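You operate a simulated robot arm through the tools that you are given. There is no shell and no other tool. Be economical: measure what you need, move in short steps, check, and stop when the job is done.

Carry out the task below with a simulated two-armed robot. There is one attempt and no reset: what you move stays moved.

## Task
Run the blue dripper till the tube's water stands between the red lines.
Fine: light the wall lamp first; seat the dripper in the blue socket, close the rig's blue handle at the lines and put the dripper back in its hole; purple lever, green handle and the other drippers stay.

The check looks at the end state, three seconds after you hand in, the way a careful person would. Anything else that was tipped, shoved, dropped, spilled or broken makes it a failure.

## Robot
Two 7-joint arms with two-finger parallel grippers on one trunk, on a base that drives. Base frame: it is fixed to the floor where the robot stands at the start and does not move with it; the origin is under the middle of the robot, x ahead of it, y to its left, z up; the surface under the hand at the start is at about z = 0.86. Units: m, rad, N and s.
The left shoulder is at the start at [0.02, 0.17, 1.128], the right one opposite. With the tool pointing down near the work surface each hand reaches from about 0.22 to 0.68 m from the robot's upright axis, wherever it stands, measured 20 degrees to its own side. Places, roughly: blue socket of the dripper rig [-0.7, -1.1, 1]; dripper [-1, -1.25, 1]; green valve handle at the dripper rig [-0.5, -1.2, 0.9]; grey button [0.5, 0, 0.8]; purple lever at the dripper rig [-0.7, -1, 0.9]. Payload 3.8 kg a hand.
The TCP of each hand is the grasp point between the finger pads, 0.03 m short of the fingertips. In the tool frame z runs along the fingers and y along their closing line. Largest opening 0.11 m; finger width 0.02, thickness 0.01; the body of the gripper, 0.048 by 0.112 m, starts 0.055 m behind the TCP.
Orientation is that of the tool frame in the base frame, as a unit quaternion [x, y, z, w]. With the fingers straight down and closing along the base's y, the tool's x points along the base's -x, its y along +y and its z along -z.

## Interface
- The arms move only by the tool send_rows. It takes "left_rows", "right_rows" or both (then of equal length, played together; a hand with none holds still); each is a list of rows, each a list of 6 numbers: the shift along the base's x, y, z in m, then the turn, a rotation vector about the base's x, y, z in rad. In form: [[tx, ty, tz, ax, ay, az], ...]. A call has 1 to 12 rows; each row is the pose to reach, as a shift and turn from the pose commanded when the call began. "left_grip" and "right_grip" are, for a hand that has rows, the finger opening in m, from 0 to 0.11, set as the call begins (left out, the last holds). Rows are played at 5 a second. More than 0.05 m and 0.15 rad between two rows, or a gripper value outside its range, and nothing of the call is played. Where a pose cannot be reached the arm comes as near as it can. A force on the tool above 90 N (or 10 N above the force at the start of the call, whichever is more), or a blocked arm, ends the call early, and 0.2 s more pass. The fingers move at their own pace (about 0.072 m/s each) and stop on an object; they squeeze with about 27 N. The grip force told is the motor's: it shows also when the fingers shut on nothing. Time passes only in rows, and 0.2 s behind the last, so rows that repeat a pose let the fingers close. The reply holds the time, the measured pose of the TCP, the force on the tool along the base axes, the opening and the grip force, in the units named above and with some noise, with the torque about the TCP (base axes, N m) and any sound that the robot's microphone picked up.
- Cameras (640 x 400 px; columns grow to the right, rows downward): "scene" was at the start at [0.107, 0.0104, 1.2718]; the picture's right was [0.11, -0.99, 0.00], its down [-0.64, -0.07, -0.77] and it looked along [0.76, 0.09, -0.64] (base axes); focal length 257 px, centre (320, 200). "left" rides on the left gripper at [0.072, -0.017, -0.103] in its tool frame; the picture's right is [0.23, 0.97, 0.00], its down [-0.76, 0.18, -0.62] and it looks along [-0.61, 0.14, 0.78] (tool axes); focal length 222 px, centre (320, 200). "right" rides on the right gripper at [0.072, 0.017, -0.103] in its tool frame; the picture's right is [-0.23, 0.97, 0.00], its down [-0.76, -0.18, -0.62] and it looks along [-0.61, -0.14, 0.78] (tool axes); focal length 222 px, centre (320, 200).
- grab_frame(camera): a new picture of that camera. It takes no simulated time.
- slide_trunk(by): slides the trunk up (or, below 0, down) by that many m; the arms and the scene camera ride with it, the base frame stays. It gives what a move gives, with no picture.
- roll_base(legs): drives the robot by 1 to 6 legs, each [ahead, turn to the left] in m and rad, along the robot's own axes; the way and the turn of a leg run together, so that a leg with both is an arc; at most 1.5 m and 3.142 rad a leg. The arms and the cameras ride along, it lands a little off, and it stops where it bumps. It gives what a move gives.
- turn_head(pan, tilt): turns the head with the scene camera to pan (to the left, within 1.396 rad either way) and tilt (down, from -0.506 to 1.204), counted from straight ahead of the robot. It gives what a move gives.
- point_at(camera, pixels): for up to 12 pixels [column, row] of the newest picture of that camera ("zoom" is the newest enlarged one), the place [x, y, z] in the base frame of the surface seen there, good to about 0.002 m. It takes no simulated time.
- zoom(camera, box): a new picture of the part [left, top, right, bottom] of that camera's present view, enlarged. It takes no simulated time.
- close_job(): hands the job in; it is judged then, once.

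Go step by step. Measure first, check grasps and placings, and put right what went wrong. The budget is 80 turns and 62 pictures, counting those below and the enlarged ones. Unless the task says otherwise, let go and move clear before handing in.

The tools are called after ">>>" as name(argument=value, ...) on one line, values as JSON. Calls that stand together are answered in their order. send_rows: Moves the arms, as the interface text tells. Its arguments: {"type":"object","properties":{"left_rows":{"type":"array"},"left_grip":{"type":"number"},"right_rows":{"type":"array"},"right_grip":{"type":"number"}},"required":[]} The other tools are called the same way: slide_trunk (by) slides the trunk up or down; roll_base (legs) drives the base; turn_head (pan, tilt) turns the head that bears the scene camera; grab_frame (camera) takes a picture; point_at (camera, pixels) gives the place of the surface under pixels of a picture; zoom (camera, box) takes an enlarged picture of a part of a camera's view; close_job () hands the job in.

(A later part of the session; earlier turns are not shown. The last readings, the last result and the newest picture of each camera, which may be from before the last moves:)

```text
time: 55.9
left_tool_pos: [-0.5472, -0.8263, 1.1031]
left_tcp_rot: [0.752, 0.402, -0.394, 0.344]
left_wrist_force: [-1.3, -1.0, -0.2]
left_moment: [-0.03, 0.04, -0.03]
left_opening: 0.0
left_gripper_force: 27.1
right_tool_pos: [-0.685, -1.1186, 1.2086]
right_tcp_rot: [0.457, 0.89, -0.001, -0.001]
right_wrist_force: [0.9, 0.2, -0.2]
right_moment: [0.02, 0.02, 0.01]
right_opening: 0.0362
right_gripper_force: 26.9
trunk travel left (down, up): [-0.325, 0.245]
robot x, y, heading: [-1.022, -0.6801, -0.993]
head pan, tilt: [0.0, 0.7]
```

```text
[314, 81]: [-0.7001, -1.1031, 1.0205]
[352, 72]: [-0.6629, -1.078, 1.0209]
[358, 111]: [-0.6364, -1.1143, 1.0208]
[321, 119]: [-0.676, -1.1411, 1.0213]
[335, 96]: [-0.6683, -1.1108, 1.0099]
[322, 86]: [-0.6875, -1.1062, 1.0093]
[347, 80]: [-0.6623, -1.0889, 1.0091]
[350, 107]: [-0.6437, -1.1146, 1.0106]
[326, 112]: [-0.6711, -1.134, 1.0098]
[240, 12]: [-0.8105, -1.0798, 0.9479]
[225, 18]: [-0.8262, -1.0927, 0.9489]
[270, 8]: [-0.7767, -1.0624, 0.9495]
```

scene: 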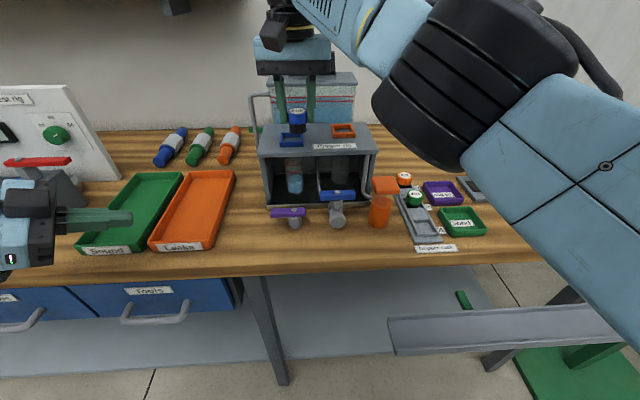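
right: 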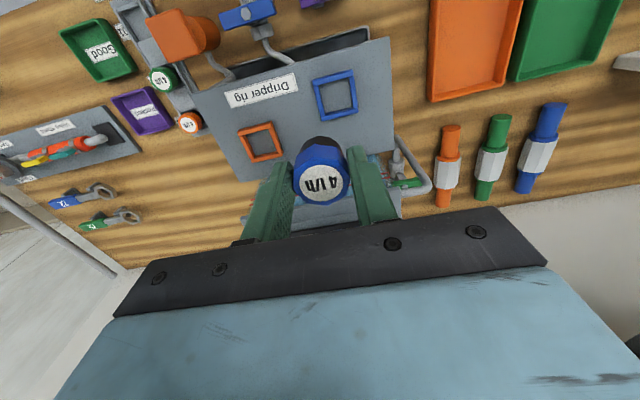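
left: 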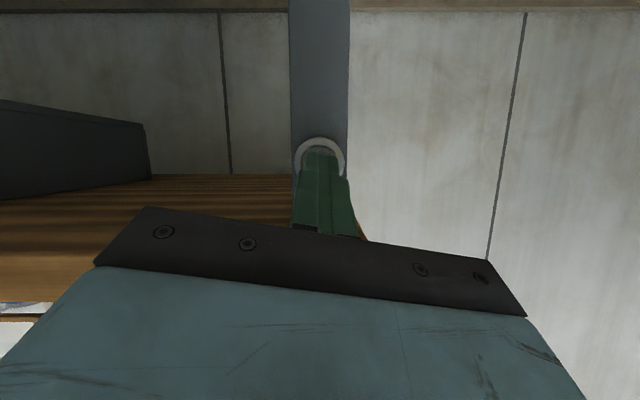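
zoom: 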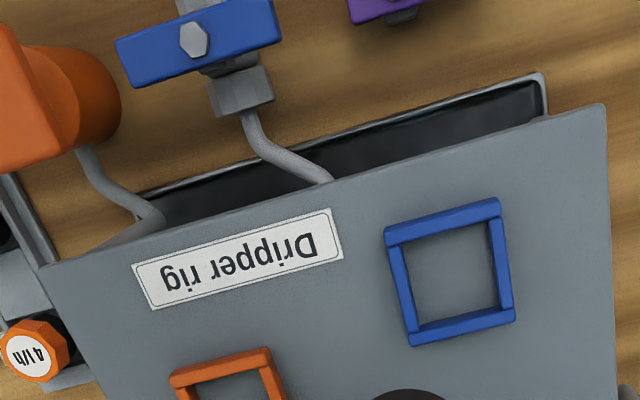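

Socket centre is (-0.669,-1.109), rim 1.021, floor 1.010. I move over it at TCP z 1.10 and check the real position reached.

>>> send_rows(right_rows=[[0.006, 0.004, -0.03, 0, 0, 0], [0.012, 0.008, -0.06, 0, 0, 0], [0.016, 0.0095, -0.09, 0, 0, 0], [0.016, 0.0095, -0.108, 0, 0, 0], [0.016, 0.0095, -0.108, 0, 0, 0], [0.016, 0.0095, -0.108, 0, 0, 0]])

>>> send_rows(right_rows=[[0, 0, 0, 0, 0, 0]])

>>> grab_frame(camera="right")

```text
time: 57.3
left_tool_pos: [-0.5468, -0.825, 1.1039]
left_tcp_rot: [0.752, 0.402, -0.392, 0.345]
left_wrist_force: [0.0, -0.4, -0.6]
left_moment: [-0.04, 0.03, 0.01]
left_opening: 0.0003
left_gripper_force: 27.3
right_tool_pos: [-0.6697, -1.1059, 1.1017]
right_tcp_rot: [0.456, 0.89, -0.001, 0.001]
right_wrist_force: [0.5, -0.8, -1.2]
right_moment: [0.01, -0.03, -0.01]
right_opening: 0.036
right_gripper_force: 27.6
trunk travel left (down, up): [-0.325, 0.245]
robot x, y, heading: [-1.0192, -0.68, -0.988]
head pan, tilt: [0.0, 0.7]
```

```text
time: 57.7
left_tool_pos: [-0.5476, -0.8253, 1.1021]
left_tcp_rot: [0.753, 0.401, -0.393, 0.344]
left_wrist_force: [0.2, 0.5, 0.4]
left_moment: [-0.03, 0.04, -0.02]
left_opening: 0.0
left_gripper_force: 26.5
right_tool_pos: [-0.6695, -1.1056, 1.102]
right_tcp_rot: [0.456, 0.89, -0.001, 0.001]
right_wrist_force: [-0.9, 0.5, -0.9]
right_moment: [0.01, 0.02, 0.0]
right_opening: 0.0362
right_gripper_force: 26.9
trunk travel left (down, up): [-0.325, 0.245]
robot x, y, heading: [-1.0228, -0.6816, -0.99]
head pan, tilt: [0.0, 0.7]
```

```text
31 pictures are left
```

right: 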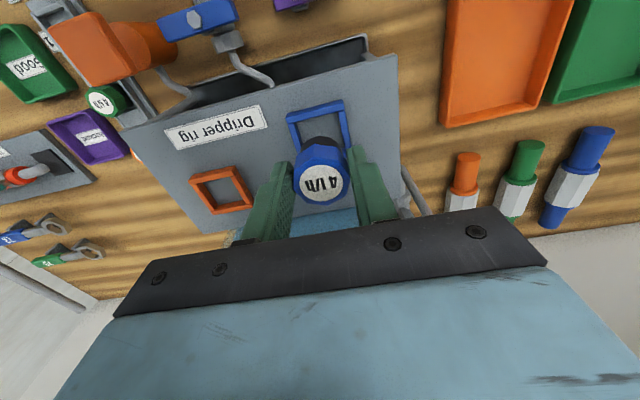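

TCP reads (-0.6696,-1.1057): 3 mm short in y. I correct and lower to just above the rim, then check.

>>> send_rows(right_rows=[[0.0007, -0.0034, -0.01, 0, 0, 0], [0.0007, -0.0034, -0.03, 0, 0, 0], [0.0007, -0.0034, -0.032, 0, 0, 0], [0.0007, -0.0034, -0.032, 0, 0, 0]])

>>> zoom(camera="scene", box=[250, 90, 350, 190])

>>> zoom(camera="right", box=[260, 60, 400, 220])

```text
time: 58.7
left_tool_pos: [-0.548, -0.8262, 1.1017]
left_tcp_rot: [0.752, 0.401, -0.393, 0.344]
left_wrist_force: [0.0, 1.1, -0.9]
left_moment: [-0.03, 0.0, 0.02]
left_opening: 0.0002
left_gripper_force: 26.6
right_tool_pos: [-0.6679, -1.1123, 1.0699]
right_tcp_rot: [0.456, 0.89, -0.001, 0.0]
right_wrist_force: [0.1, 0.1, 0.5]
right_moment: [0.0, -0.03, -0.06]
right_opening: 0.0363
right_gripper_force: 27.0
trunk travel left (down, up): [-0.325, 0.245]
robot x, y, heading: [-1.0221, -0.6776, -0.991]
head pan, tilt: [0.0, 0.7]
```

```text
4.00 times, centred on (300, 140) of scene
```

zoom: 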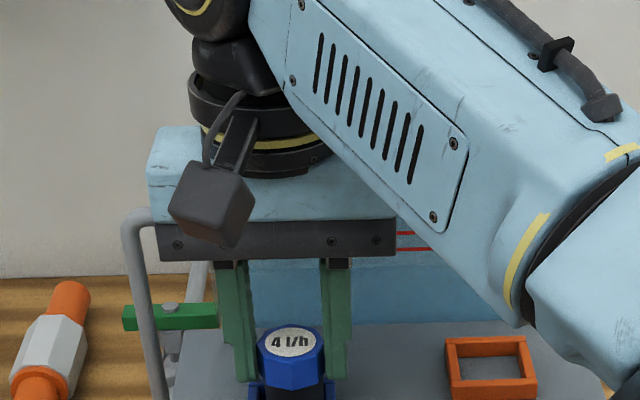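

```text
2.50 times, centred on (330, 140) of right
```

zoom: 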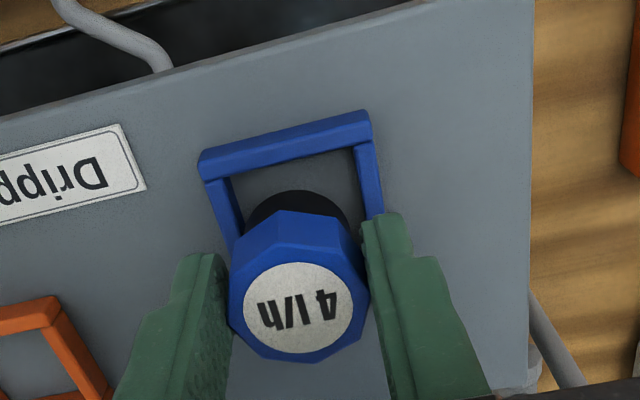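

The dripper's bottom sits about 2 mm too deep in the frame (front gap at (298,178) larger). I correct and lower into the socket.

>>> send_rows(right_rows=[[-0.001, 0.0022, 0, 0, 0, 0], [-0.001, 0.0022, -0.005, 0, 0, 0], [-0.001, 0.0022, -0.01, 0, 0, 0], [-0.001, 0.0022, -0.0145, 0, 0, 0], [-0.001, 0.0022, -0.0145, 0, 0, 0]])

>>> zoom(camera="right", box=[260, 60, 400, 220])

```text
time: 59.9
left_tool_pos: [-0.548, -0.8253, 1.1024]
left_tcp_rot: [0.752, 0.401, -0.393, 0.345]
left_wrist_force: [0.2, -0.5, 0.5]
left_moment: [-0.01, 0.02, 0.0]
left_opening: 0.0003
left_gripper_force: 26.9
right_tool_pos: [-0.6709, -1.1086, 1.0566]
right_tcp_rot: [0.456, 0.89, -0.001, 0.001]
right_wrist_force: [-0.3, -0.2, 3.3]
right_moment: [-0.05, 0.03, 0.0]
right_opening: 0.036
right_gripper_force: 27.1
trunk travel left (down, up): [-0.325, 0.245]
robot x, y, heading: [-1.021, -0.6829, -0.99]
head pan, tilt: [0.0, 0.7]
```

```text
2.50 times, centred on (330, 140) of right
```

zoom: 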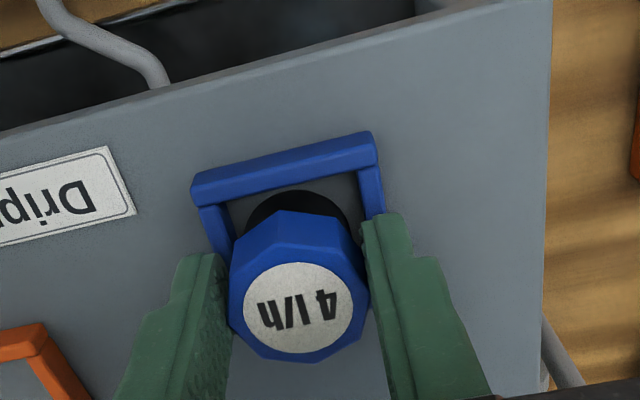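

It went below the rim and now touches with 3 N; it appears inside the frame. I press 2 mm more, then open the fingers a bit.

>>> send_rows(right_rows=[[0, 0, -0.002, 0, 0, 0], [0, 0, -0.002, 0, 0, 0]])

>>> send_rows(right_rows=[[0, 0, -0.001, 0, 0, 0], [0, 0, -0.001, 0, 0, 0]], right_grip=0.06)

>>> zoom(camera="scene", box=[240, 60, 400, 240])

```text
time: 60.5
left_tool_pos: [-0.5483, -0.8249, 1.1036]
left_tcp_rot: [0.753, 0.4, -0.394, 0.344]
left_wrist_force: [-0.2, -0.2, -0.3]
left_moment: [-0.01, -0.02, 0.0]
left_opening: 0.0
left_gripper_force: 27.3
right_tool_pos: [-0.6692, -1.1093, 1.056]
right_tcp_rot: [0.457, 0.89, -0.002, 0.003]
right_wrist_force: [-0.6, -3.3, 18.1]
right_moment: [-0.15, 0.04, -0.01]
right_opening: 0.0362
right_gripper_force: 27.1
trunk travel left (down, up): [-0.325, 0.245]
robot x, y, heading: [-1.0173, -0.6813, -0.99]
head pan, tilt: [0.0, 0.7]
```

```text
time: 61.1
left_tool_pos: [-0.5476, -0.8251, 1.102]
left_tcp_rot: [0.752, 0.401, -0.393, 0.344]
left_wrist_force: [0.7, 0.2, 0.3]
left_moment: [-0.01, -0.02, -0.01]
left_opening: 0.0
left_gripper_force: 27.3
right_tool_pos: [-0.6692, -1.1081, 1.0527]
right_tcp_rot: [0.456, 0.89, -0.001, 0.0]
right_wrist_force: [0.1, -1.4, -0.5]
right_moment: [0.02, -0.02, -0.01]
right_opening: 0.0599
right_gripper_force: 0.1
trunk travel left (down, up): [-0.325, 0.245]
robot x, y, heading: [-1.0175, -0.6797, -0.992]
head pan, tilt: [0.0, 0.7]
```

```text
2.22 times, centred on (320, 150) of scene
```

zoom: 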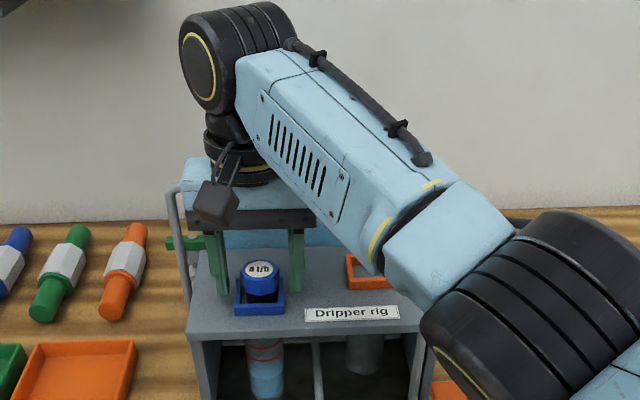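

Seated and released. I lift off and come back toward the robot's right, then look at the display and tube.

>>> send_rows(right_rows=[[0, 0, 0.03, 0, 0, 0], [0, 0, 0.07, 0, 0, 0], [-0.03, 0.03, 0.08, 0, 0, 0], [-0.065, 0.06, 0.08, 0, 0, 0], [-0.1, 0.06, 0.08, 0, 0, 0], [-0.14, 0.05, 0.08, 0, 0, 0], [-0.18, 0.04, 0.08, 0, 0, 0], [-0.22, 0.03, 0.08, 0, 0, 0], [-0.26, 0.02, 0.08, 0, 0, 0]])

>>> zoom(camera="scene", box=[240, 60, 400, 240])

```text
time: 63.1
left_tool_pos: [-0.5486, -0.8253, 1.1034]
left_tcp_rot: [0.752, 0.401, -0.394, 0.344]
left_wrist_force: [-1.0, -0.6, -0.4]
left_moment: [-0.01, -0.03, 0.02]
left_opening: 0.0
left_gripper_force: 26.6
right_tool_pos: [-0.9317, -1.0919, 1.1321]
right_tcp_rot: [0.455, 0.89, -0.001, 0.001]
right_wrist_force: [0.4, -0.4, -0.3]
right_moment: [-0.01, -0.04, 0.01]
right_opening: 0.0598
right_gripper_force: 0.1
trunk travel left (down, up): [-0.325, 0.245]
robot x, y, heading: [-1.0224, -0.6792, -0.989]
head pan, tilt: [0.0, 0.7]
```

```text
2.22 times, centred on (320, 150) of scene
```

zoom: 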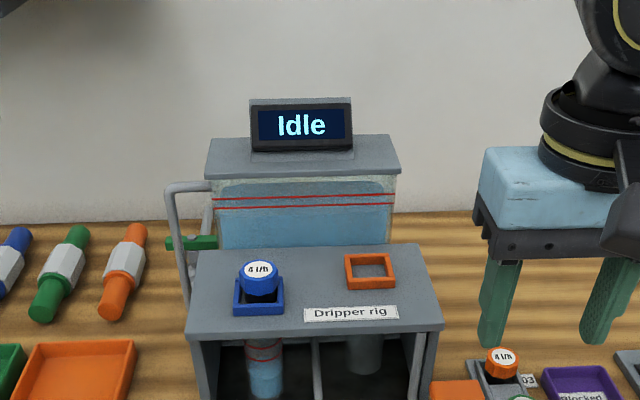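

Still "Idle", so the blue handle must be opened. I check whether the left hand's camera sees the tube, and zoom on the handle.

>>> grab_frame(camera="left")

>>> zoom(camera="scene", box=[250, 190, 410, 290])

```text
25 pictures are left
```

left: 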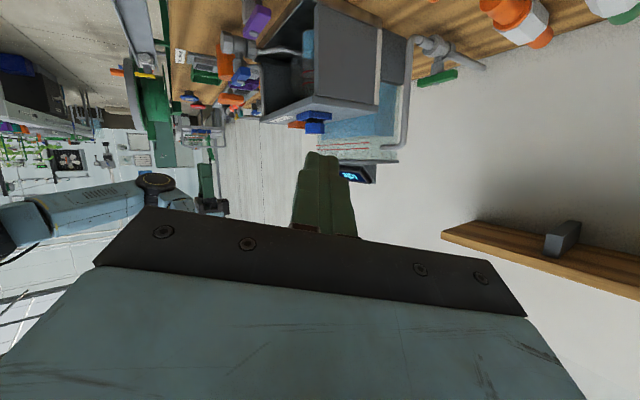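

```text
4.00 times, centred on (330, 240) of scene
```

zoom: 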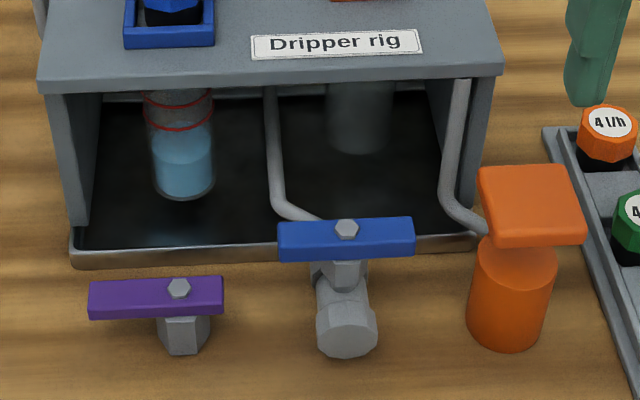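

The tube's water (185,150) with both red rings (178,98)-(178,128) is visible here. I measure the bar of the blue handle and the surroundings.

>>> point_at(camera="zoom", pixels=[[281, 224], [412, 220], [413, 236], [282, 241], [346, 222], [346, 256], [345, 280], [290, 250], [345, 330], [430, 240], [400, 75], [480, 180]])

```text
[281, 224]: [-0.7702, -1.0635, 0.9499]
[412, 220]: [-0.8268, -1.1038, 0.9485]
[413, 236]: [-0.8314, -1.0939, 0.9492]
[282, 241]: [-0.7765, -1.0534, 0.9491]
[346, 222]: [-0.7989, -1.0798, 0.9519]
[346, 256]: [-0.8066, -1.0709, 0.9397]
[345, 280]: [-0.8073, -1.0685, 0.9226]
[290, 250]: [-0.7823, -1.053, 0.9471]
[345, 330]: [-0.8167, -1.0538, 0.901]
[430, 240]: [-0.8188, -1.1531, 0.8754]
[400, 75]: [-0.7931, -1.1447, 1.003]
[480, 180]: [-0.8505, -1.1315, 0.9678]
```

The bar is 70 mm long, centred at (-0.801,-1.079), top z 0.949. I close the right fingers and set them down in front of its left end.

>>> send_rows(right_rows=[[0.03, 0.015, 0, 0, 0, 0], [0.065, 0.03, 0, 0, 0, 0], [0.1, 0.045, 0, 0, 0, 0], [0.13, 0.056, 0, 0, 0, 0], [0.13, 0.056, -0.045, 0, 0, 0], [0.13, 0.056, -0.09, 0, 0, 0], [0.13, 0.056, -0.135, 0, 0, 0], [0.13, 0.056, -0.17, 0, 0, 0], [0.13, 0.056, -0.17, 0, 0, 0]], right_grip=0)

>>> zoom(camera="scene", box=[250, 190, 410, 290])

```text
time: 65.1
left_tool_pos: [-0.5477, -0.8244, 1.1029]
left_tcp_rot: [0.752, 0.402, -0.393, 0.345]
left_wrist_force: [-0.7, 0.0, 1.0]
left_moment: [0.0, -0.01, 0.0]
left_opening: 0.0001
left_gripper_force: 27.3
right_tool_pos: [-0.7999, -1.032, 0.9595]
right_tcp_rot: [0.456, 0.89, -0.001, 0.0]
right_wrist_force: [-0.3, 0.7, 0.6]
right_moment: [-0.02, 0.01, -0.02]
right_opening: 0.0001
right_gripper_force: 26.7
trunk travel left (down, up): [-0.325, 0.245]
robot x, y, heading: [-1.0204, -0.6782, -0.99]
head pan, tilt: [0.0, 0.7]
```

```text
4.00 times, centred on (330, 240) of scene
```

zoom: 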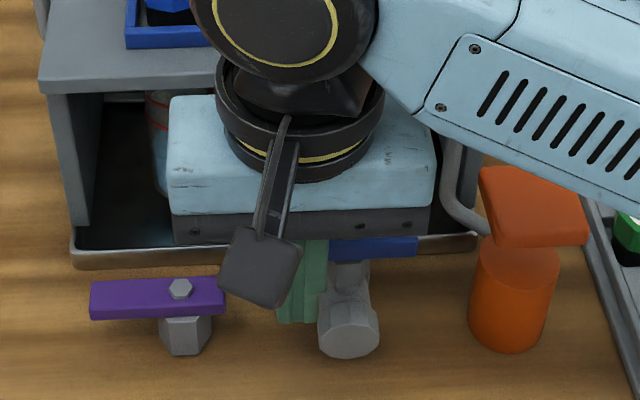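

Fingers stand just in front of the bar's left end. I push gently into depth by a bit past contact to see whether it gives this way.

>>> send_rows(right_rows=[[0.007, -0.0097, 0, 0, 0, 0], [0.0117, -0.0162, 0, 0, 0, 0], [0.0147, -0.0203, 0, 0, 0, 0], [0.0164, -0.0227, 0, 0, 0, 0], [0.0164, -0.0227, 0, 0, 0, 0]])

>>> grab_frame(camera="right")

```text
time: 66.3
left_tool_pos: [-0.5523, -0.8208, 1.1052]
left_tcp_rot: [0.752, 0.399, -0.394, 0.346]
left_wrist_force: [0.2, 0.2, 1.0]
left_moment: [-0.01, -0.03, 0.02]
left_opening: 0.0
left_gripper_force: 27.1
right_tool_pos: [-0.79, -1.047, 0.9609]
right_tcp_rot: [0.451, 0.892, 0.003, -0.008]
right_wrist_force: [-40.2, 49.8, -11.2]
right_moment: [0.78, 0.4, -0.14]
right_opening: 0.0001
right_gripper_force: 27.1
trunk travel left (down, up): [-0.325, 0.245]
robot x, y, heading: [-1.0199, -0.682, -0.996]
head pan, tilt: [0.0, 0.7]
```

```text
22 pictures are left
```

right: 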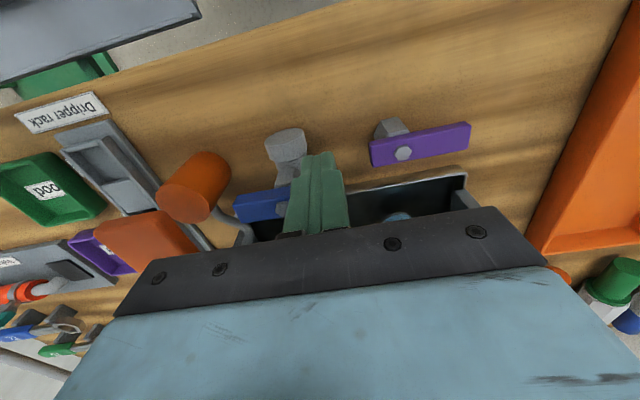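

The bar holds firm this way (64 N), so it turns the other way. I back off and go to push its right end instead.

>>> send_rows(right_rows=[[-0.0182, 0.0251, 0, 0, 0, 0], [-0.0182, 0.0251, 0.03, 0, 0, 0], [-0.04, 0.0092, 0.03, 0, 0, 0], [-0.0622, -0.0067, 0.03, 0, 0, 0], [-0.0622, -0.0067, 0.0, 0, 0, 0], [-0.0545, -0.0173, 0.0, 0, 0, 0], [-0.0486, -0.0255, 0.0, 0, 0, 0], [-0.0455, -0.0298, 0.0, 0, 0, 0], [-0.0438, -0.0321, 0.0, 0, 0, 0]])

>>> grab_frame(camera="right")

```text
time: 68.3
left_tool_pos: [-0.5485, -0.8259, 1.1023]
left_tcp_rot: [0.752, 0.401, -0.394, 0.344]
left_wrist_force: [0.0, -0.4, -0.2]
left_moment: [0.01, -0.01, -0.02]
left_opening: 0.0002
left_gripper_force: 26.8
right_tool_pos: [-0.8292, -1.0903, 0.9625]
right_tcp_rot: [0.458, 0.889, -0.003, 0.0]
right_wrist_force: [-7.6, -2.6, -2.4]
right_moment: [-0.01, 0.19, -0.05]
right_opening: 0.0
right_gripper_force: 26.9
trunk travel left (down, up): [-0.325, 0.245]
robot x, y, heading: [-1.0172, -0.6797, -0.989]
head pan, tilt: [0.0, 0.7]
```

```text
21 pictures are left
```

right: 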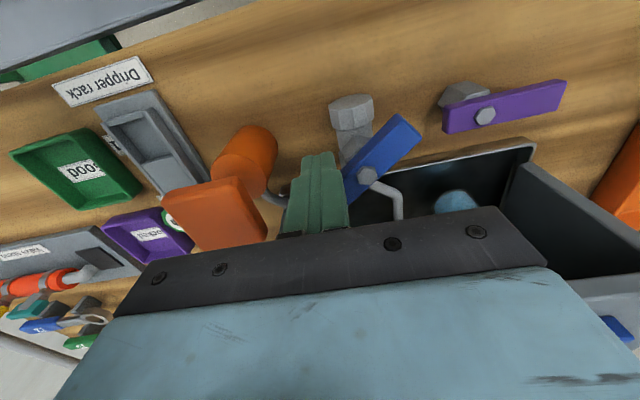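

The handle turns this way (now about 40° open). I continue along the arc to fully open.

>>> send_rows(right_rows=[[0.006, -0.0117, 0, 0, 0, 0], [0.0151, -0.0174, 0, 0, 0, 0], [0.0257, -0.0184, 0, 0, 0, 0], [0.0301, -0.0177, 0, 0, 0, 0]])

>>> grab_frame(camera="scene")

>>> grab_frame(camera="right")

```text
time: 69.3
left_tool_pos: [-0.5499, -0.8259, 1.104]
left_tcp_rot: [0.753, 0.4, -0.392, 0.344]
left_wrist_force: [0.1, -0.3, 0.1]
left_moment: [-0.03, 0.0, -0.02]
left_opening: 0.0
left_gripper_force: 26.6
right_tool_pos: [-0.8023, -1.1092, 0.9642]
right_tcp_rot: [0.458, 0.889, -0.002, -0.001]
right_wrist_force: [-26.3, -1.0, 8.7]
right_moment: [0.1, 0.4, 0.34]
right_opening: 0.0
right_gripper_force: 26.5
trunk travel left (down, up): [-0.325, 0.245]
robot x, y, heading: [-1.0198, -0.6759, -0.993]
head pan, tilt: [0.0, 0.7]
```

```text
20 pictures are left
```

scene: 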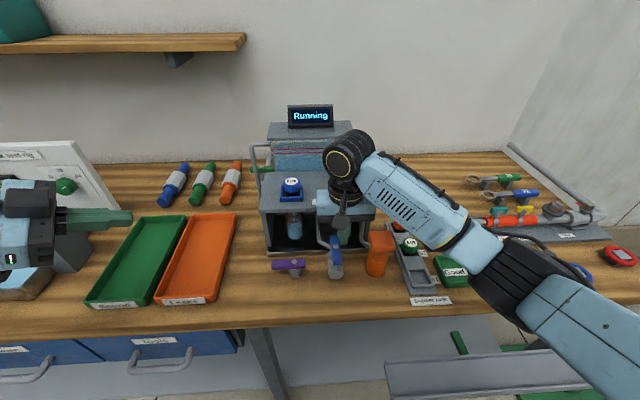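

```text
19 pictures are left
```

right: 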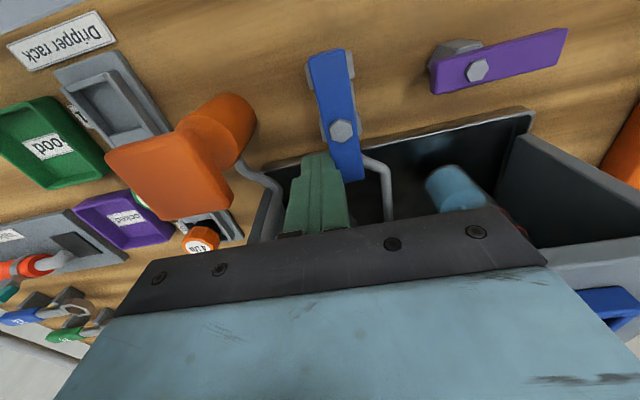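

"Running": the valve is open. I bring the finger round to the right side of the bar's front end, ready to close, and look at the tube.

>>> send_rows(right_rows=[[-0.0162, -0.0117, 0, 0, 0, 0], [-0.0315, 0.0095, 0, 0, 0, 0], [-0.0467, 0.0304, 0, 0, 0, 0]])

>>> zoom(camera="scene", box=[255, 170, 375, 290])

```text
time: 70.1
left_tool_pos: [-0.5483, -0.8251, 1.1023]
left_tcp_rot: [0.753, 0.401, -0.393, 0.343]
left_wrist_force: [0.5, 0.1, -0.5]
left_moment: [-0.01, 0.06, 0.03]
left_opening: 0.0
left_gripper_force: 27.1
right_tool_pos: [-0.8442, -1.0769, 0.9629]
right_tcp_rot: [0.456, 0.89, 0.0, 0.001]
right_wrist_force: [-0.7, -0.3, 0.0]
right_moment: [0.0, 0.0, 0.04]
right_opening: 0.0
right_gripper_force: 26.8
trunk travel left (down, up): [-0.325, 0.245]
robot x, y, heading: [-1.0191, -0.677, -0.987]
head pan, tilt: [0.0, 0.7]
```

```text
3.33 times, centred on (315, 230) of scene
```

zoom: 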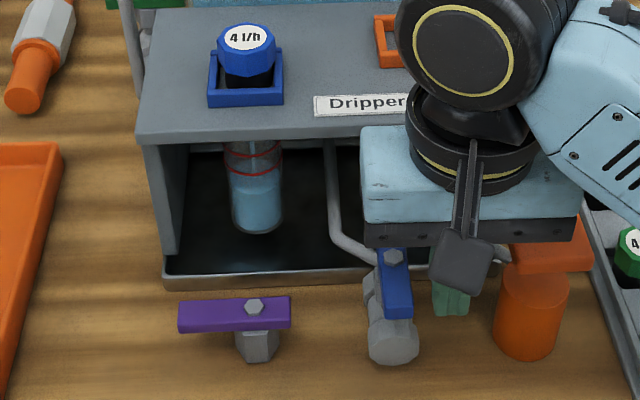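

The level is nearing the lower ring. I take a tighter zoom of the tube.

>>> zoom(camera="scene", box=[276, 208, 316, 244])

>>> send_rows(right_rows=[[0, 0, 0, 0, 0, 0], [0, 0, 0, 0, 0, 0], [0, 0, 0, 0, 0, 0], [0, 0, 0, 0, 0, 0], [0, 0, 0, 0, 0, 0]])

>>> zoom(camera="scene", box=[276, 208, 316, 244])

```text
11.11 times, centred on (296, 226) of scene
```

zoom: 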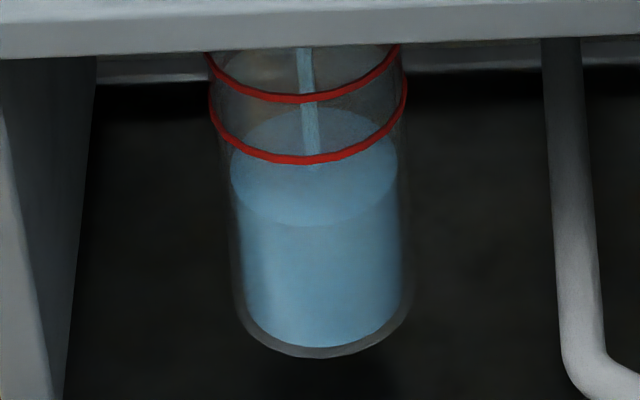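

```text
time: 71.3
left_tool_pos: [-0.5463, -0.8255, 1.1026]
left_tcp_rot: [0.753, 0.401, -0.393, 0.344]
left_wrist_force: [0.4, 0.8, 0.0]
left_moment: [-0.02, -0.01, 0.01]
left_opening: 0.0
left_gripper_force: 27.4
right_tool_pos: [-0.8443, -1.0766, 0.9636]
right_tcp_rot: [0.456, 0.89, -0.001, 0.0]
right_wrist_force: [0.0, 0.4, 0.6]
right_moment: [-0.01, -0.01, -0.02]
right_opening: 0.0
right_gripper_force: 26.8
trunk travel left (down, up): [-0.325, 0.245]
robot x, y, heading: [-1.0227, -0.6778, -0.992]
head pan, tilt: [0.0, 0.7]
```

```text
11.11 times, centred on (296, 226) of scene
```

zoom: 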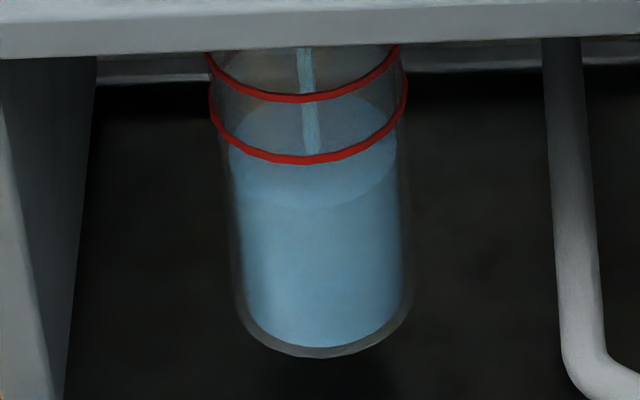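

The front edge of the surface rose from row 227 to 208 in 1.2 s; the window is about rows 151 to 91, so mid is ~5.4 s off. I wait 2.6 s and check again.

>>> send_rows(right_rows=[[0, 0, 0, 0, 0, 0], [0, 0, 0, 0, 0, 0], [0, 0, 0, 0, 0, 0], [0, 0, 0, 0, 0, 0], [0, 0, 0, 0, 0, 0], [0, 0, 0, 0, 0, 0], [0, 0, 0, 0, 0, 0], [0, 0, 0, 0, 0, 0], [0, 0, 0, 0, 0, 0], [0, 0, 0, 0, 0, 0], [0, 0, 0, 0, 0, 0], [0, 0, 0, 0, 0, 0]])

>>> zoom(camera="scene", box=[276, 208, 316, 244])

```text
time: 73.9
left_tool_pos: [-0.5481, -0.8245, 1.1036]
left_tcp_rot: [0.752, 0.401, -0.393, 0.344]
left_wrist_force: [-0.3, -0.1, 0.3]
left_moment: [0.01, 0.01, -0.01]
left_opening: 0.0
left_gripper_force: 27.3
right_tool_pos: [-0.8449, -1.0752, 0.9629]
right_tcp_rot: [0.457, 0.89, -0.001, 0.0]
right_wrist_force: [-0.1, 0.1, 0.8]
right_moment: [0.0, -0.04, 0.02]
right_opening: 0.0
right_gripper_force: 27.2
trunk travel left (down, up): [-0.325, 0.245]
robot x, y, heading: [-1.0196, -0.6828, -0.988]
head pan, tilt: [0.0, 0.7]
```

```text
11.11 times, centred on (296, 226) of scene
```

zoom: 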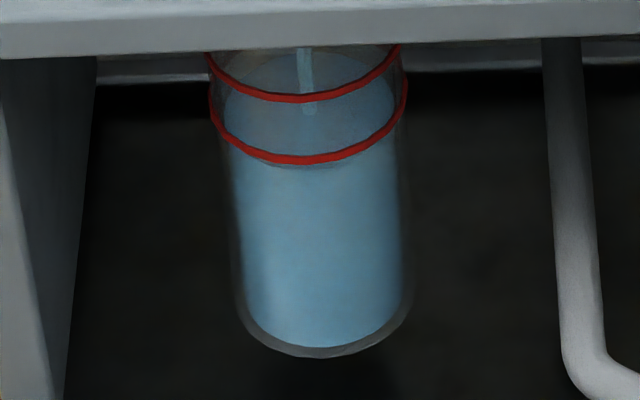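

The edge is at ~164; ~2.5 s to mid-window. I wait 0.8 s and then sweep the handle closed along its front arc.

>>> send_rows(right_rows=[[0, 0, 0, 0, 0, 0], [0, 0, 0, 0, 0, 0], [0, 0, 0, 0, 0, 0], [0.0, 0.0, 0, 0, 0, 0], [0.0153, 0.009, 0, 0, 0, 0], [0.0249, 0.0215, 0, 0, 0, 0], [0.0394, 0.0277, 0, 0, 0, 0], [0.0475, 0.0276, 0, 0, 0, 0], [0.0553, 0.0255, 0, 0, 0, 0], [0.0595, 0.0196, 0, 0, 0, 0], [0.0595, 0.0196, 0, 0, 0, 0]])

>>> grab_frame(camera="scene")

>>> zoom(camera="scene", box=[276, 208, 316, 244])

```text
time: 76.3
left_tool_pos: [-0.5513, -0.8208, 1.1057]
left_tcp_rot: [0.752, 0.4, -0.392, 0.347]
left_wrist_force: [-0.5, 0.2, 0.0]
left_moment: [-0.01, -0.02, -0.04]
left_opening: 0.0
left_gripper_force: 26.7
right_tool_pos: [-0.792, -1.0479, 0.9618]
right_tcp_rot: [0.453, 0.891, 0.001, -0.007]
right_wrist_force: [-43.4, 42.8, -5.1]
right_moment: [0.82, 0.26, -0.23]
right_opening: 0.0
right_gripper_force: 26.9
trunk travel left (down, up): [-0.325, 0.245]
robot x, y, heading: [-1.0197, -0.6805, -0.992]
head pan, tilt: [0.0, 0.7]
```

```text
14 pictures are left
```

scene: 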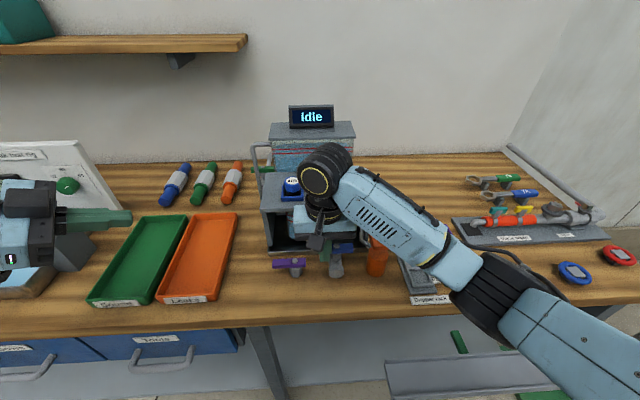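

```text
11.11 times, centred on (296, 226) of scene
```

zoom: 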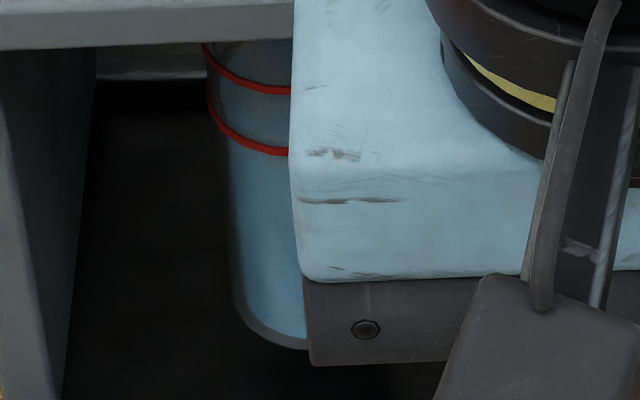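

"Idle" again: closed. I back the finger off, rise, open the hand to 60 mm and check the level.

>>> send_rows(right_rows=[[-0.0176, 0.0243, 0, 0, 0, 0], [-0.0176, 0.0243, 0.045, 0, 0, 0], [-0.0176, 0.0243, 0.09, 0, 0, 0], [-0.0176, 0.0243, 0.135, 0, 0, 0], [-0.0176, 0.0243, 0.18, 0, 0, 0]], right_grip=0)

>>> zoom(camera="scene", box=[255, 190, 375, 290])

```text
time: 77.5
left_tool_pos: [-0.5473, -0.8248, 1.1023]
left_tcp_rot: [0.752, 0.402, -0.393, 0.344]
left_wrist_force: [1.1, -0.1, -0.5]
left_moment: [0.01, 0.0, 0.03]
left_opening: 0.0
left_gripper_force: 26.9
right_tool_pos: [-0.8013, -1.0306, 1.1391]
right_tcp_rot: [0.456, 0.89, -0.001, 0.001]
right_wrist_force: [-0.2, 0.0, 0.7]
right_moment: [-0.02, 0.01, -0.02]
right_opening: 0.0001
right_gripper_force: 26.6
trunk travel left (down, up): [-0.325, 0.245]
robot x, y, heading: [-1.0182, -0.6823, -0.991]
head pan, tilt: [0.0, 0.7]
```

```text
4.00 times, centred on (315, 240) of scene
```

zoom: 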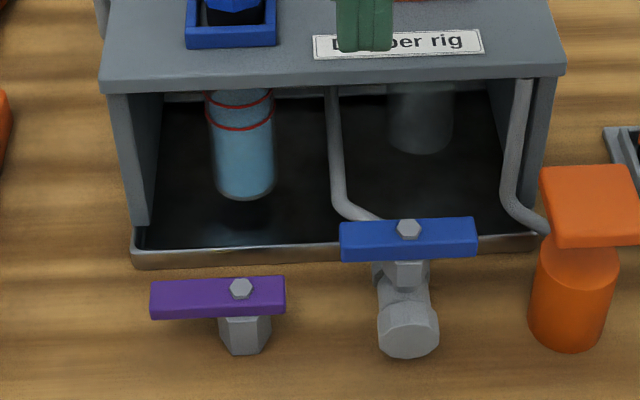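

The handle is back across. I check the level closely.

>>> zoom(camera="scene", box=[276, 208, 316, 244])

```text
11.11 times, centred on (296, 226) of scene
```

zoom: 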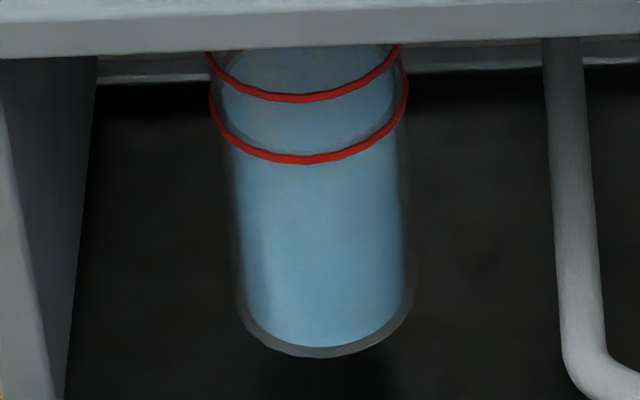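

The surface's front edge seems near row 152, only about at the lower ring. I measure depths there to decide.

>>> point_at(camera="zoom", pixels=[[305, 160], [305, 101], [305, 153], [305, 130], [270, 120], [340, 120], [305, 75], [260, 75], [305, 200], [305, 145], [305, 115], [305, 180]])

```text
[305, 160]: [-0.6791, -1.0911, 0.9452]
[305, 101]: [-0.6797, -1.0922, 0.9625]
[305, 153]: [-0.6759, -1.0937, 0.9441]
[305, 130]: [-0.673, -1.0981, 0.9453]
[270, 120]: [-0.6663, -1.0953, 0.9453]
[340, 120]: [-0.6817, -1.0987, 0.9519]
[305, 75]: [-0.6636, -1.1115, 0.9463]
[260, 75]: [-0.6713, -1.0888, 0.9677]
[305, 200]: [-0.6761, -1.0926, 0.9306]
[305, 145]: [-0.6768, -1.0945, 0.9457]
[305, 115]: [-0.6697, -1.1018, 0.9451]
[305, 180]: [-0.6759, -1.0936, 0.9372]
```

Water surface is z 0.9455, exactly at the lower ring (0.945); the upper is 0.9625. It needs about 8 mm more, i.e. about 1.6 s of flow, which one quick open-and-close sweep gives. I open again.

>>> send_rows(right_rows=[[-0.022, -0.0155, 0, 0, 0, 0], [-0.0443, -0.0309, -0.01, 0, 0, 0], [-0.0443, -0.0309, -0.055, 0, 0, 0], [-0.0443, -0.0309, -0.1, 0, 0, 0], [-0.0443, -0.0309, -0.145, 0, 0, 0], [-0.0443, -0.0309, -0.178, 0, 0, 0], [-0.0308, -0.0495, -0.178, 0, 0, 0], [-0.0255, -0.0568, -0.178, 0, 0, 0], [-0.0195, -0.0685, -0.178, 0, 0, 0], [-0.0104, -0.0742, -0.178, 0, 0, 0], [0.0002, -0.0752, -0.178, 0, 0, 0], [0.0046, -0.0745, -0.178, 0, 0, 0]])

>>> send_rows(right_rows=[[-0.0162, -0.0117, 0, 0, 0, 0], [-0.0315, 0.0095, 0, 0, 0, 0], [-0.0467, 0.0304, 0, 0, 0, 0]])

>>> zoom(camera="scene", box=[276, 208, 316, 244])

>>> point_at(camera="zoom", pixels=[[305, 145], [305, 130], [305, 115], [305, 75], [330, 80], [280, 80], [305, 65]])

```text
time: 80.1
left_tool_pos: [-0.5492, -0.8258, 1.1038]
left_tcp_rot: [0.753, 0.401, -0.391, 0.346]
left_wrist_force: [0.0, -0.9, 0.1]
left_moment: [0.03, 0.03, 0.0]
left_opening: 0.0001
left_gripper_force: 27.2
right_tool_pos: [-0.8029, -1.106, 0.9653]
right_tcp_rot: [0.457, 0.89, -0.002, -0.002]
right_wrist_force: [-26.8, 0.9, 3.3]
right_moment: [0.11, 0.41, 0.35]
right_opening: 0.0
right_gripper_force: 26.5
trunk travel left (down, up): [-0.325, 0.245]
robot x, y, heading: [-1.0212, -0.6809, -0.992]
head pan, tilt: [0.0, 0.7]
```

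```text
time: 80.9
left_tool_pos: [-0.5479, -0.8259, 1.1017]
left_tcp_rot: [0.752, 0.402, -0.392, 0.344]
left_wrist_force: [0.3, 0.2, 0.0]
left_moment: [-0.02, -0.02, 0.02]
left_opening: 0.0
left_gripper_force: 26.7
right_tool_pos: [-0.8459, -1.0756, 0.9656]
right_tcp_rot: [0.456, 0.89, 0.0, 0.0]
right_wrist_force: [-0.1, 0.9, -0.1]
right_moment: [-0.04, 0.01, 0.0]
right_opening: 0.0003
right_gripper_force: 26.9
trunk travel left (down, up): [-0.325, 0.245]
robot x, y, heading: [-1.0211, -0.6787, -0.993]
head pan, tilt: [0.0, 0.7]
```

```text
11.11 times, centred on (296, 226) of scene
```

zoom: 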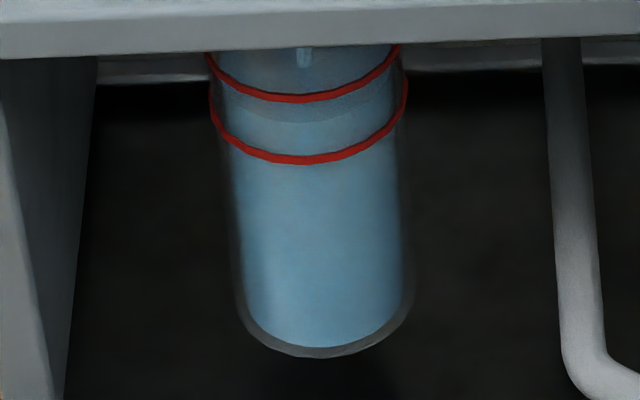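

```text
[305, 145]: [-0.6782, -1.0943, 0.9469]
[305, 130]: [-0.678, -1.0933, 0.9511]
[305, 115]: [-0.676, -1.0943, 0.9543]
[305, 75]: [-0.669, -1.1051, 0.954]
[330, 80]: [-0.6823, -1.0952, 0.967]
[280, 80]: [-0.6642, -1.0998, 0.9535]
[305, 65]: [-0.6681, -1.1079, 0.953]
```

The level is 0.954, mid-window. I close right away along the same arc.

>>> send_rows(right_rows=[[0.0153, 0.009, 0, 0, 0, 0], [0.0249, 0.0215, 0, 0, 0, 0], [0.0394, 0.0277, 0, 0, 0, 0], [0.0475, 0.0276, 0, 0, 0, 0], [0.0553, 0.0255, 0, 0, 0, 0], [0.0595, 0.0196, 0, 0, 0, 0], [0.0595, 0.0196, 0, 0, 0, 0]])

>>> send_rows(right_rows=[[-0.0176, 0.0243, 0, 0, 0, 0], [-0.0176, 0.0243, 0.045, 0, 0, 0], [-0.0176, 0.0243, 0.09, 0, 0, 0], [-0.0176, 0.0243, 0.135, 0, 0, 0], [-0.0176, 0.0243, 0.18, 0, 0, 0]])

>>> zoom(camera="scene", box=[276, 208, 316, 244])

>>> point_at(camera="zoom", pixels=[[305, 145], [305, 130], [305, 115], [305, 75], [330, 80], [280, 80], [305, 65], [305, 160], [305, 101]])

```text
time: 82.5
left_tool_pos: [-0.5526, -0.8205, 1.1056]
left_tcp_rot: [0.752, 0.4, -0.392, 0.347]
left_wrist_force: [-0.5, -0.2, -0.2]
left_moment: [0.02, -0.03, -0.02]
left_opening: 0.0002
left_gripper_force: 27.0
right_tool_pos: [-0.7934, -1.0495, 0.963]
right_tcp_rot: [0.453, 0.892, 0.001, -0.007]
right_wrist_force: [-41.9, 42.6, -5.7]
right_moment: [0.88, 0.34, -0.2]
right_opening: 0.0001
right_gripper_force: 27.6
trunk travel left (down, up): [-0.325, 0.245]
robot x, y, heading: [-1.018, -0.6803, -0.988]
head pan, tilt: [0.0, 0.7]
```

```text
time: 83.7
left_tool_pos: [-0.5476, -0.8249, 1.103]
left_tcp_rot: [0.752, 0.401, -0.393, 0.345]
left_wrist_force: [-0.8, -0.4, 0.3]
left_moment: [0.02, -0.02, 0.03]
left_opening: 0.0
left_gripper_force: 26.4
right_tool_pos: [-0.7996, -1.0313, 1.1465]
right_tcp_rot: [0.456, 0.89, -0.001, 0.0]
right_wrist_force: [0.0, 1.2, 0.3]
right_moment: [0.0, 0.02, -0.02]
right_opening: 0.0001
right_gripper_force: 27.2
trunk travel left (down, up): [-0.325, 0.245]
robot x, y, heading: [-1.0205, -0.6802, -0.988]
head pan, tilt: [0.0, 0.7]
```

```text
11.11 times, centred on (296, 226) of scene
```

zoom: 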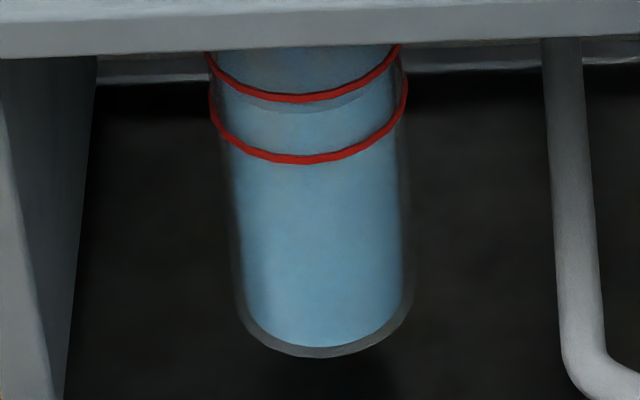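

```text
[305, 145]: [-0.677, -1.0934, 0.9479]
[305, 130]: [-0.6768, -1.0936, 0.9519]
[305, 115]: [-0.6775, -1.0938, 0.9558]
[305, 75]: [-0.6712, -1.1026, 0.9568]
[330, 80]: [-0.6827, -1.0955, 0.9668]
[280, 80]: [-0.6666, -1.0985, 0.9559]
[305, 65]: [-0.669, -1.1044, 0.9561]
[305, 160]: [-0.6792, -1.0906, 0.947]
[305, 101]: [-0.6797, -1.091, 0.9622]
```

Level 0.956, well between the lines (0.946 to 0.962), handle closed. Now I open the hand and go back above the dripper.

>>> send_rows(right_rows=[[0.03, -0.018, 0, 0, 0, 0], [0.065, -0.039, 0, 0, 0, 0], [0.1, -0.059, 0, 0, 0, 0], [0.1308, -0.078, 0, 0, 0, 0], [0.1308, -0.078, -0.02, 0, 0, 0], [0.1308, -0.078, -0.02, 0, 0, 0]], right_grip=0.06)

>>> grab_frame(camera="right")

```text
time: 85.1
left_tool_pos: [-0.5469, -0.8258, 1.1026]
left_tcp_rot: [0.751, 0.402, -0.394, 0.345]
left_wrist_force: [0.0, 0.2, -0.7]
left_moment: [0.0, 0.0, 0.01]
left_opening: 0.0
left_gripper_force: 27.4
right_tool_pos: [-0.6718, -1.1118, 1.1262]
right_tcp_rot: [0.456, 0.89, -0.002, 0.001]
right_wrist_force: [-0.4, 0.1, 0.1]
right_moment: [-0.02, -0.02, 0.0]
right_opening: 0.0599
right_gripper_force: 0.0
trunk travel left (down, up): [-0.325, 0.245]
robot x, y, heading: [-1.0186, -0.6819, -0.992]
head pan, tilt: [0.0, 0.7]
```

```text
8 pictures are left
```

right: 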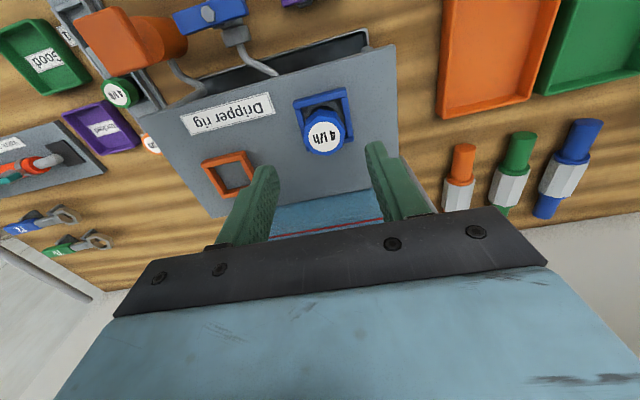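

>>> point_at(camera="right", pixels=[[325, 137], [309, 139], [341, 134], [322, 122], [327, 150]])

```text
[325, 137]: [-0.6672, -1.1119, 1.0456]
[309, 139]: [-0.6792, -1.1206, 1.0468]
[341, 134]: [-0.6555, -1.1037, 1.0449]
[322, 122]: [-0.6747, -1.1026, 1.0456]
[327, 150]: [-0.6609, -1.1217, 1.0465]
```

Cap centre (-0.6675,-1.112), top 1.0457. I descend to TCP z 1.054 and close on it.

>>> send_rows(right_rows=[[0.0025, -0.001, -0.03, 0, 0, 0], [0.0025, -0.001, -0.055, 0, 0, 0], [0.0025, -0.001, -0.071, 0, 0, 0], [0.0025, -0.001, -0.071, 0, 0, 0]])

>>> send_rows(right_rows=[[0, 0, 0, 0, 0, 0], [0, 0, 0, 0, 0, 0], [0, 0, 0, 0, 0, 0]], right_grip=0)

```text
time: 86.1
left_tool_pos: [-0.5468, -0.8249, 1.1028]
left_tcp_rot: [0.752, 0.401, -0.393, 0.344]
left_wrist_force: [-0.1, -0.2, 0.6]
left_moment: [-0.02, 0.0, 0.01]
left_opening: 0.0001
left_gripper_force: 26.6
right_tool_pos: [-0.6685, -1.1113, 1.0524]
right_tcp_rot: [0.456, 0.89, -0.001, 0.001]
right_wrist_force: [-0.1, -0.9, 0.0]
right_moment: [0.0, 0.02, -0.01]
right_opening: 0.0602
right_gripper_force: 0.0
trunk travel left (down, up): [-0.325, 0.245]
robot x, y, heading: [-1.0171, -0.6779, -0.991]
head pan, tilt: [0.0, 0.7]
```

```text
time: 86.9
left_tool_pos: [-0.5481, -0.8245, 1.1017]
left_tcp_rot: [0.752, 0.402, -0.393, 0.345]
left_wrist_force: [-0.2, 1.2, -0.4]
left_moment: [-0.01, -0.04, 0.05]
left_opening: 0.0002
left_gripper_force: 27.0
right_tool_pos: [-0.6693, -1.1128, 1.0523]
right_tcp_rot: [0.457, 0.89, -0.002, 0.0]
right_wrist_force: [-1.1, -0.2, 0.6]
right_moment: [-0.02, -0.01, 0.02]
right_opening: 0.0359
right_gripper_force: 26.9
trunk travel left (down, up): [-0.325, 0.245]
robot x, y, heading: [-1.0197, -0.681, -0.993]
head pan, tilt: [0.0, 0.7]
```

Gripped. I lift and carry it back above slot 01.

>>> send_rows(right_rows=[[0, 0, 0.03, 0, 0, 0], [0, 0, 0.075, 0, 0, 0], [-0.04, -0.006, 0.08, 0, 0, 0], [-0.083, -0.013, 0.08, 0, 0, 0], [-0.126, -0.019, 0.08, 0, 0, 0], [-0.169, -0.026, 0.08, 0, 0, 0], [-0.212, -0.032, 0.08, 0, 0, 0], [-0.255, -0.039, 0.06, 0, 0, 0], [-0.29, -0.044, 0.03, 0, 0, 0], [-0.3027, -0.046, 0.0, 0, 0, 0], [-0.3027, -0.046, -0.04, 0, 0, 0], [-0.3027, -0.046, -0.07, 0, 0, 0]])

>>> send_rows(right_rows=[[0, 0, 0, 0, 0, 0], [0, 0, 0, 0, 0, 0]])

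>>> grab_frame(camera="right")

```text
time: 89.5
left_tool_pos: [-0.5481, -0.8252, 1.1023]
left_tcp_rot: [0.752, 0.402, -0.393, 0.345]
left_wrist_force: [0.6, -0.2, -0.3]
left_moment: [-0.03, 0.0, 0.0]
left_opening: 0.0
left_gripper_force: 27.2
right_tool_pos: [-0.9709, -1.1568, 0.9839]
right_tcp_rot: [0.456, 0.89, -0.002, 0.001]
right_wrist_force: [-0.2, 0.1, -0.3]
right_moment: [0.02, 0.02, 0.0]
right_opening: 0.0359
right_gripper_force: 26.6
trunk travel left (down, up): [-0.325, 0.245]
robot x, y, heading: [-1.0183, -0.681, -0.995]
head pan, tilt: [0.0, 0.7]
```

```text
time: 90.1
left_tool_pos: [-0.5475, -0.8255, 1.1039]
left_tcp_rot: [0.753, 0.401, -0.393, 0.344]
left_wrist_force: [-0.7, 0.7, -0.4]
left_moment: [0.0, 0.0, 0.0]
left_opening: 0.0
left_gripper_force: 27.7
right_tool_pos: [-0.9701, -1.1569, 0.9834]
right_tcp_rot: [0.456, 0.89, -0.002, 0.0]
right_wrist_force: [-0.8, -0.1, -0.1]
right_moment: [0.05, 0.01, -0.01]
right_opening: 0.0363
right_gripper_force: 26.7
trunk travel left (down, up): [-0.325, 0.245]
robot x, y, heading: [-1.0192, -0.6782, -0.992]
head pan, tilt: [0.0, 0.7]
```

```text
7 pictures are left
```

right: 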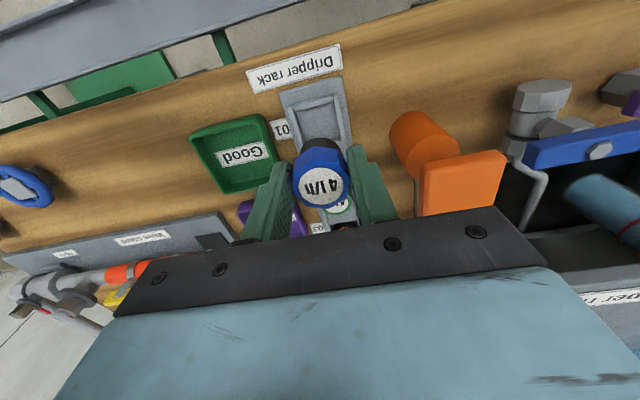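

I zoom to find the slot's inner walls.

>>> zoom(camera="right", box=[270, 70, 370, 150])

```text
5.00 times, centred on (320, 110) of right
```

zoom: 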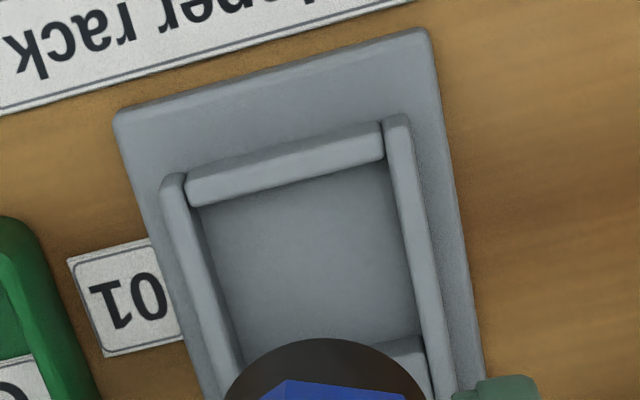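

>>> point_at(camera="zoom", pixels=[[206, 208], [388, 165], [412, 300], [232, 320], [422, 335], [410, 345], [215, 260], [405, 250], [300, 185], [310, 260], [180, 250], [432, 300]])

```text
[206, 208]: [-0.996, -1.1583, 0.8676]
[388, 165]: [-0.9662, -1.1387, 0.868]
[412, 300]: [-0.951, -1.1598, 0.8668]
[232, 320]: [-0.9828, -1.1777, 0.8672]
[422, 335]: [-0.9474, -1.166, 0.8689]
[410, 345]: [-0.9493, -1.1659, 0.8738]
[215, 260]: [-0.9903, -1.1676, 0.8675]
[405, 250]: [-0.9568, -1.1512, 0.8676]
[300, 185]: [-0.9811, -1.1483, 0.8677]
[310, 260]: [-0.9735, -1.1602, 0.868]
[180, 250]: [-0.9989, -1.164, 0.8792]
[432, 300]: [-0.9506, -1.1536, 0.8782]
```

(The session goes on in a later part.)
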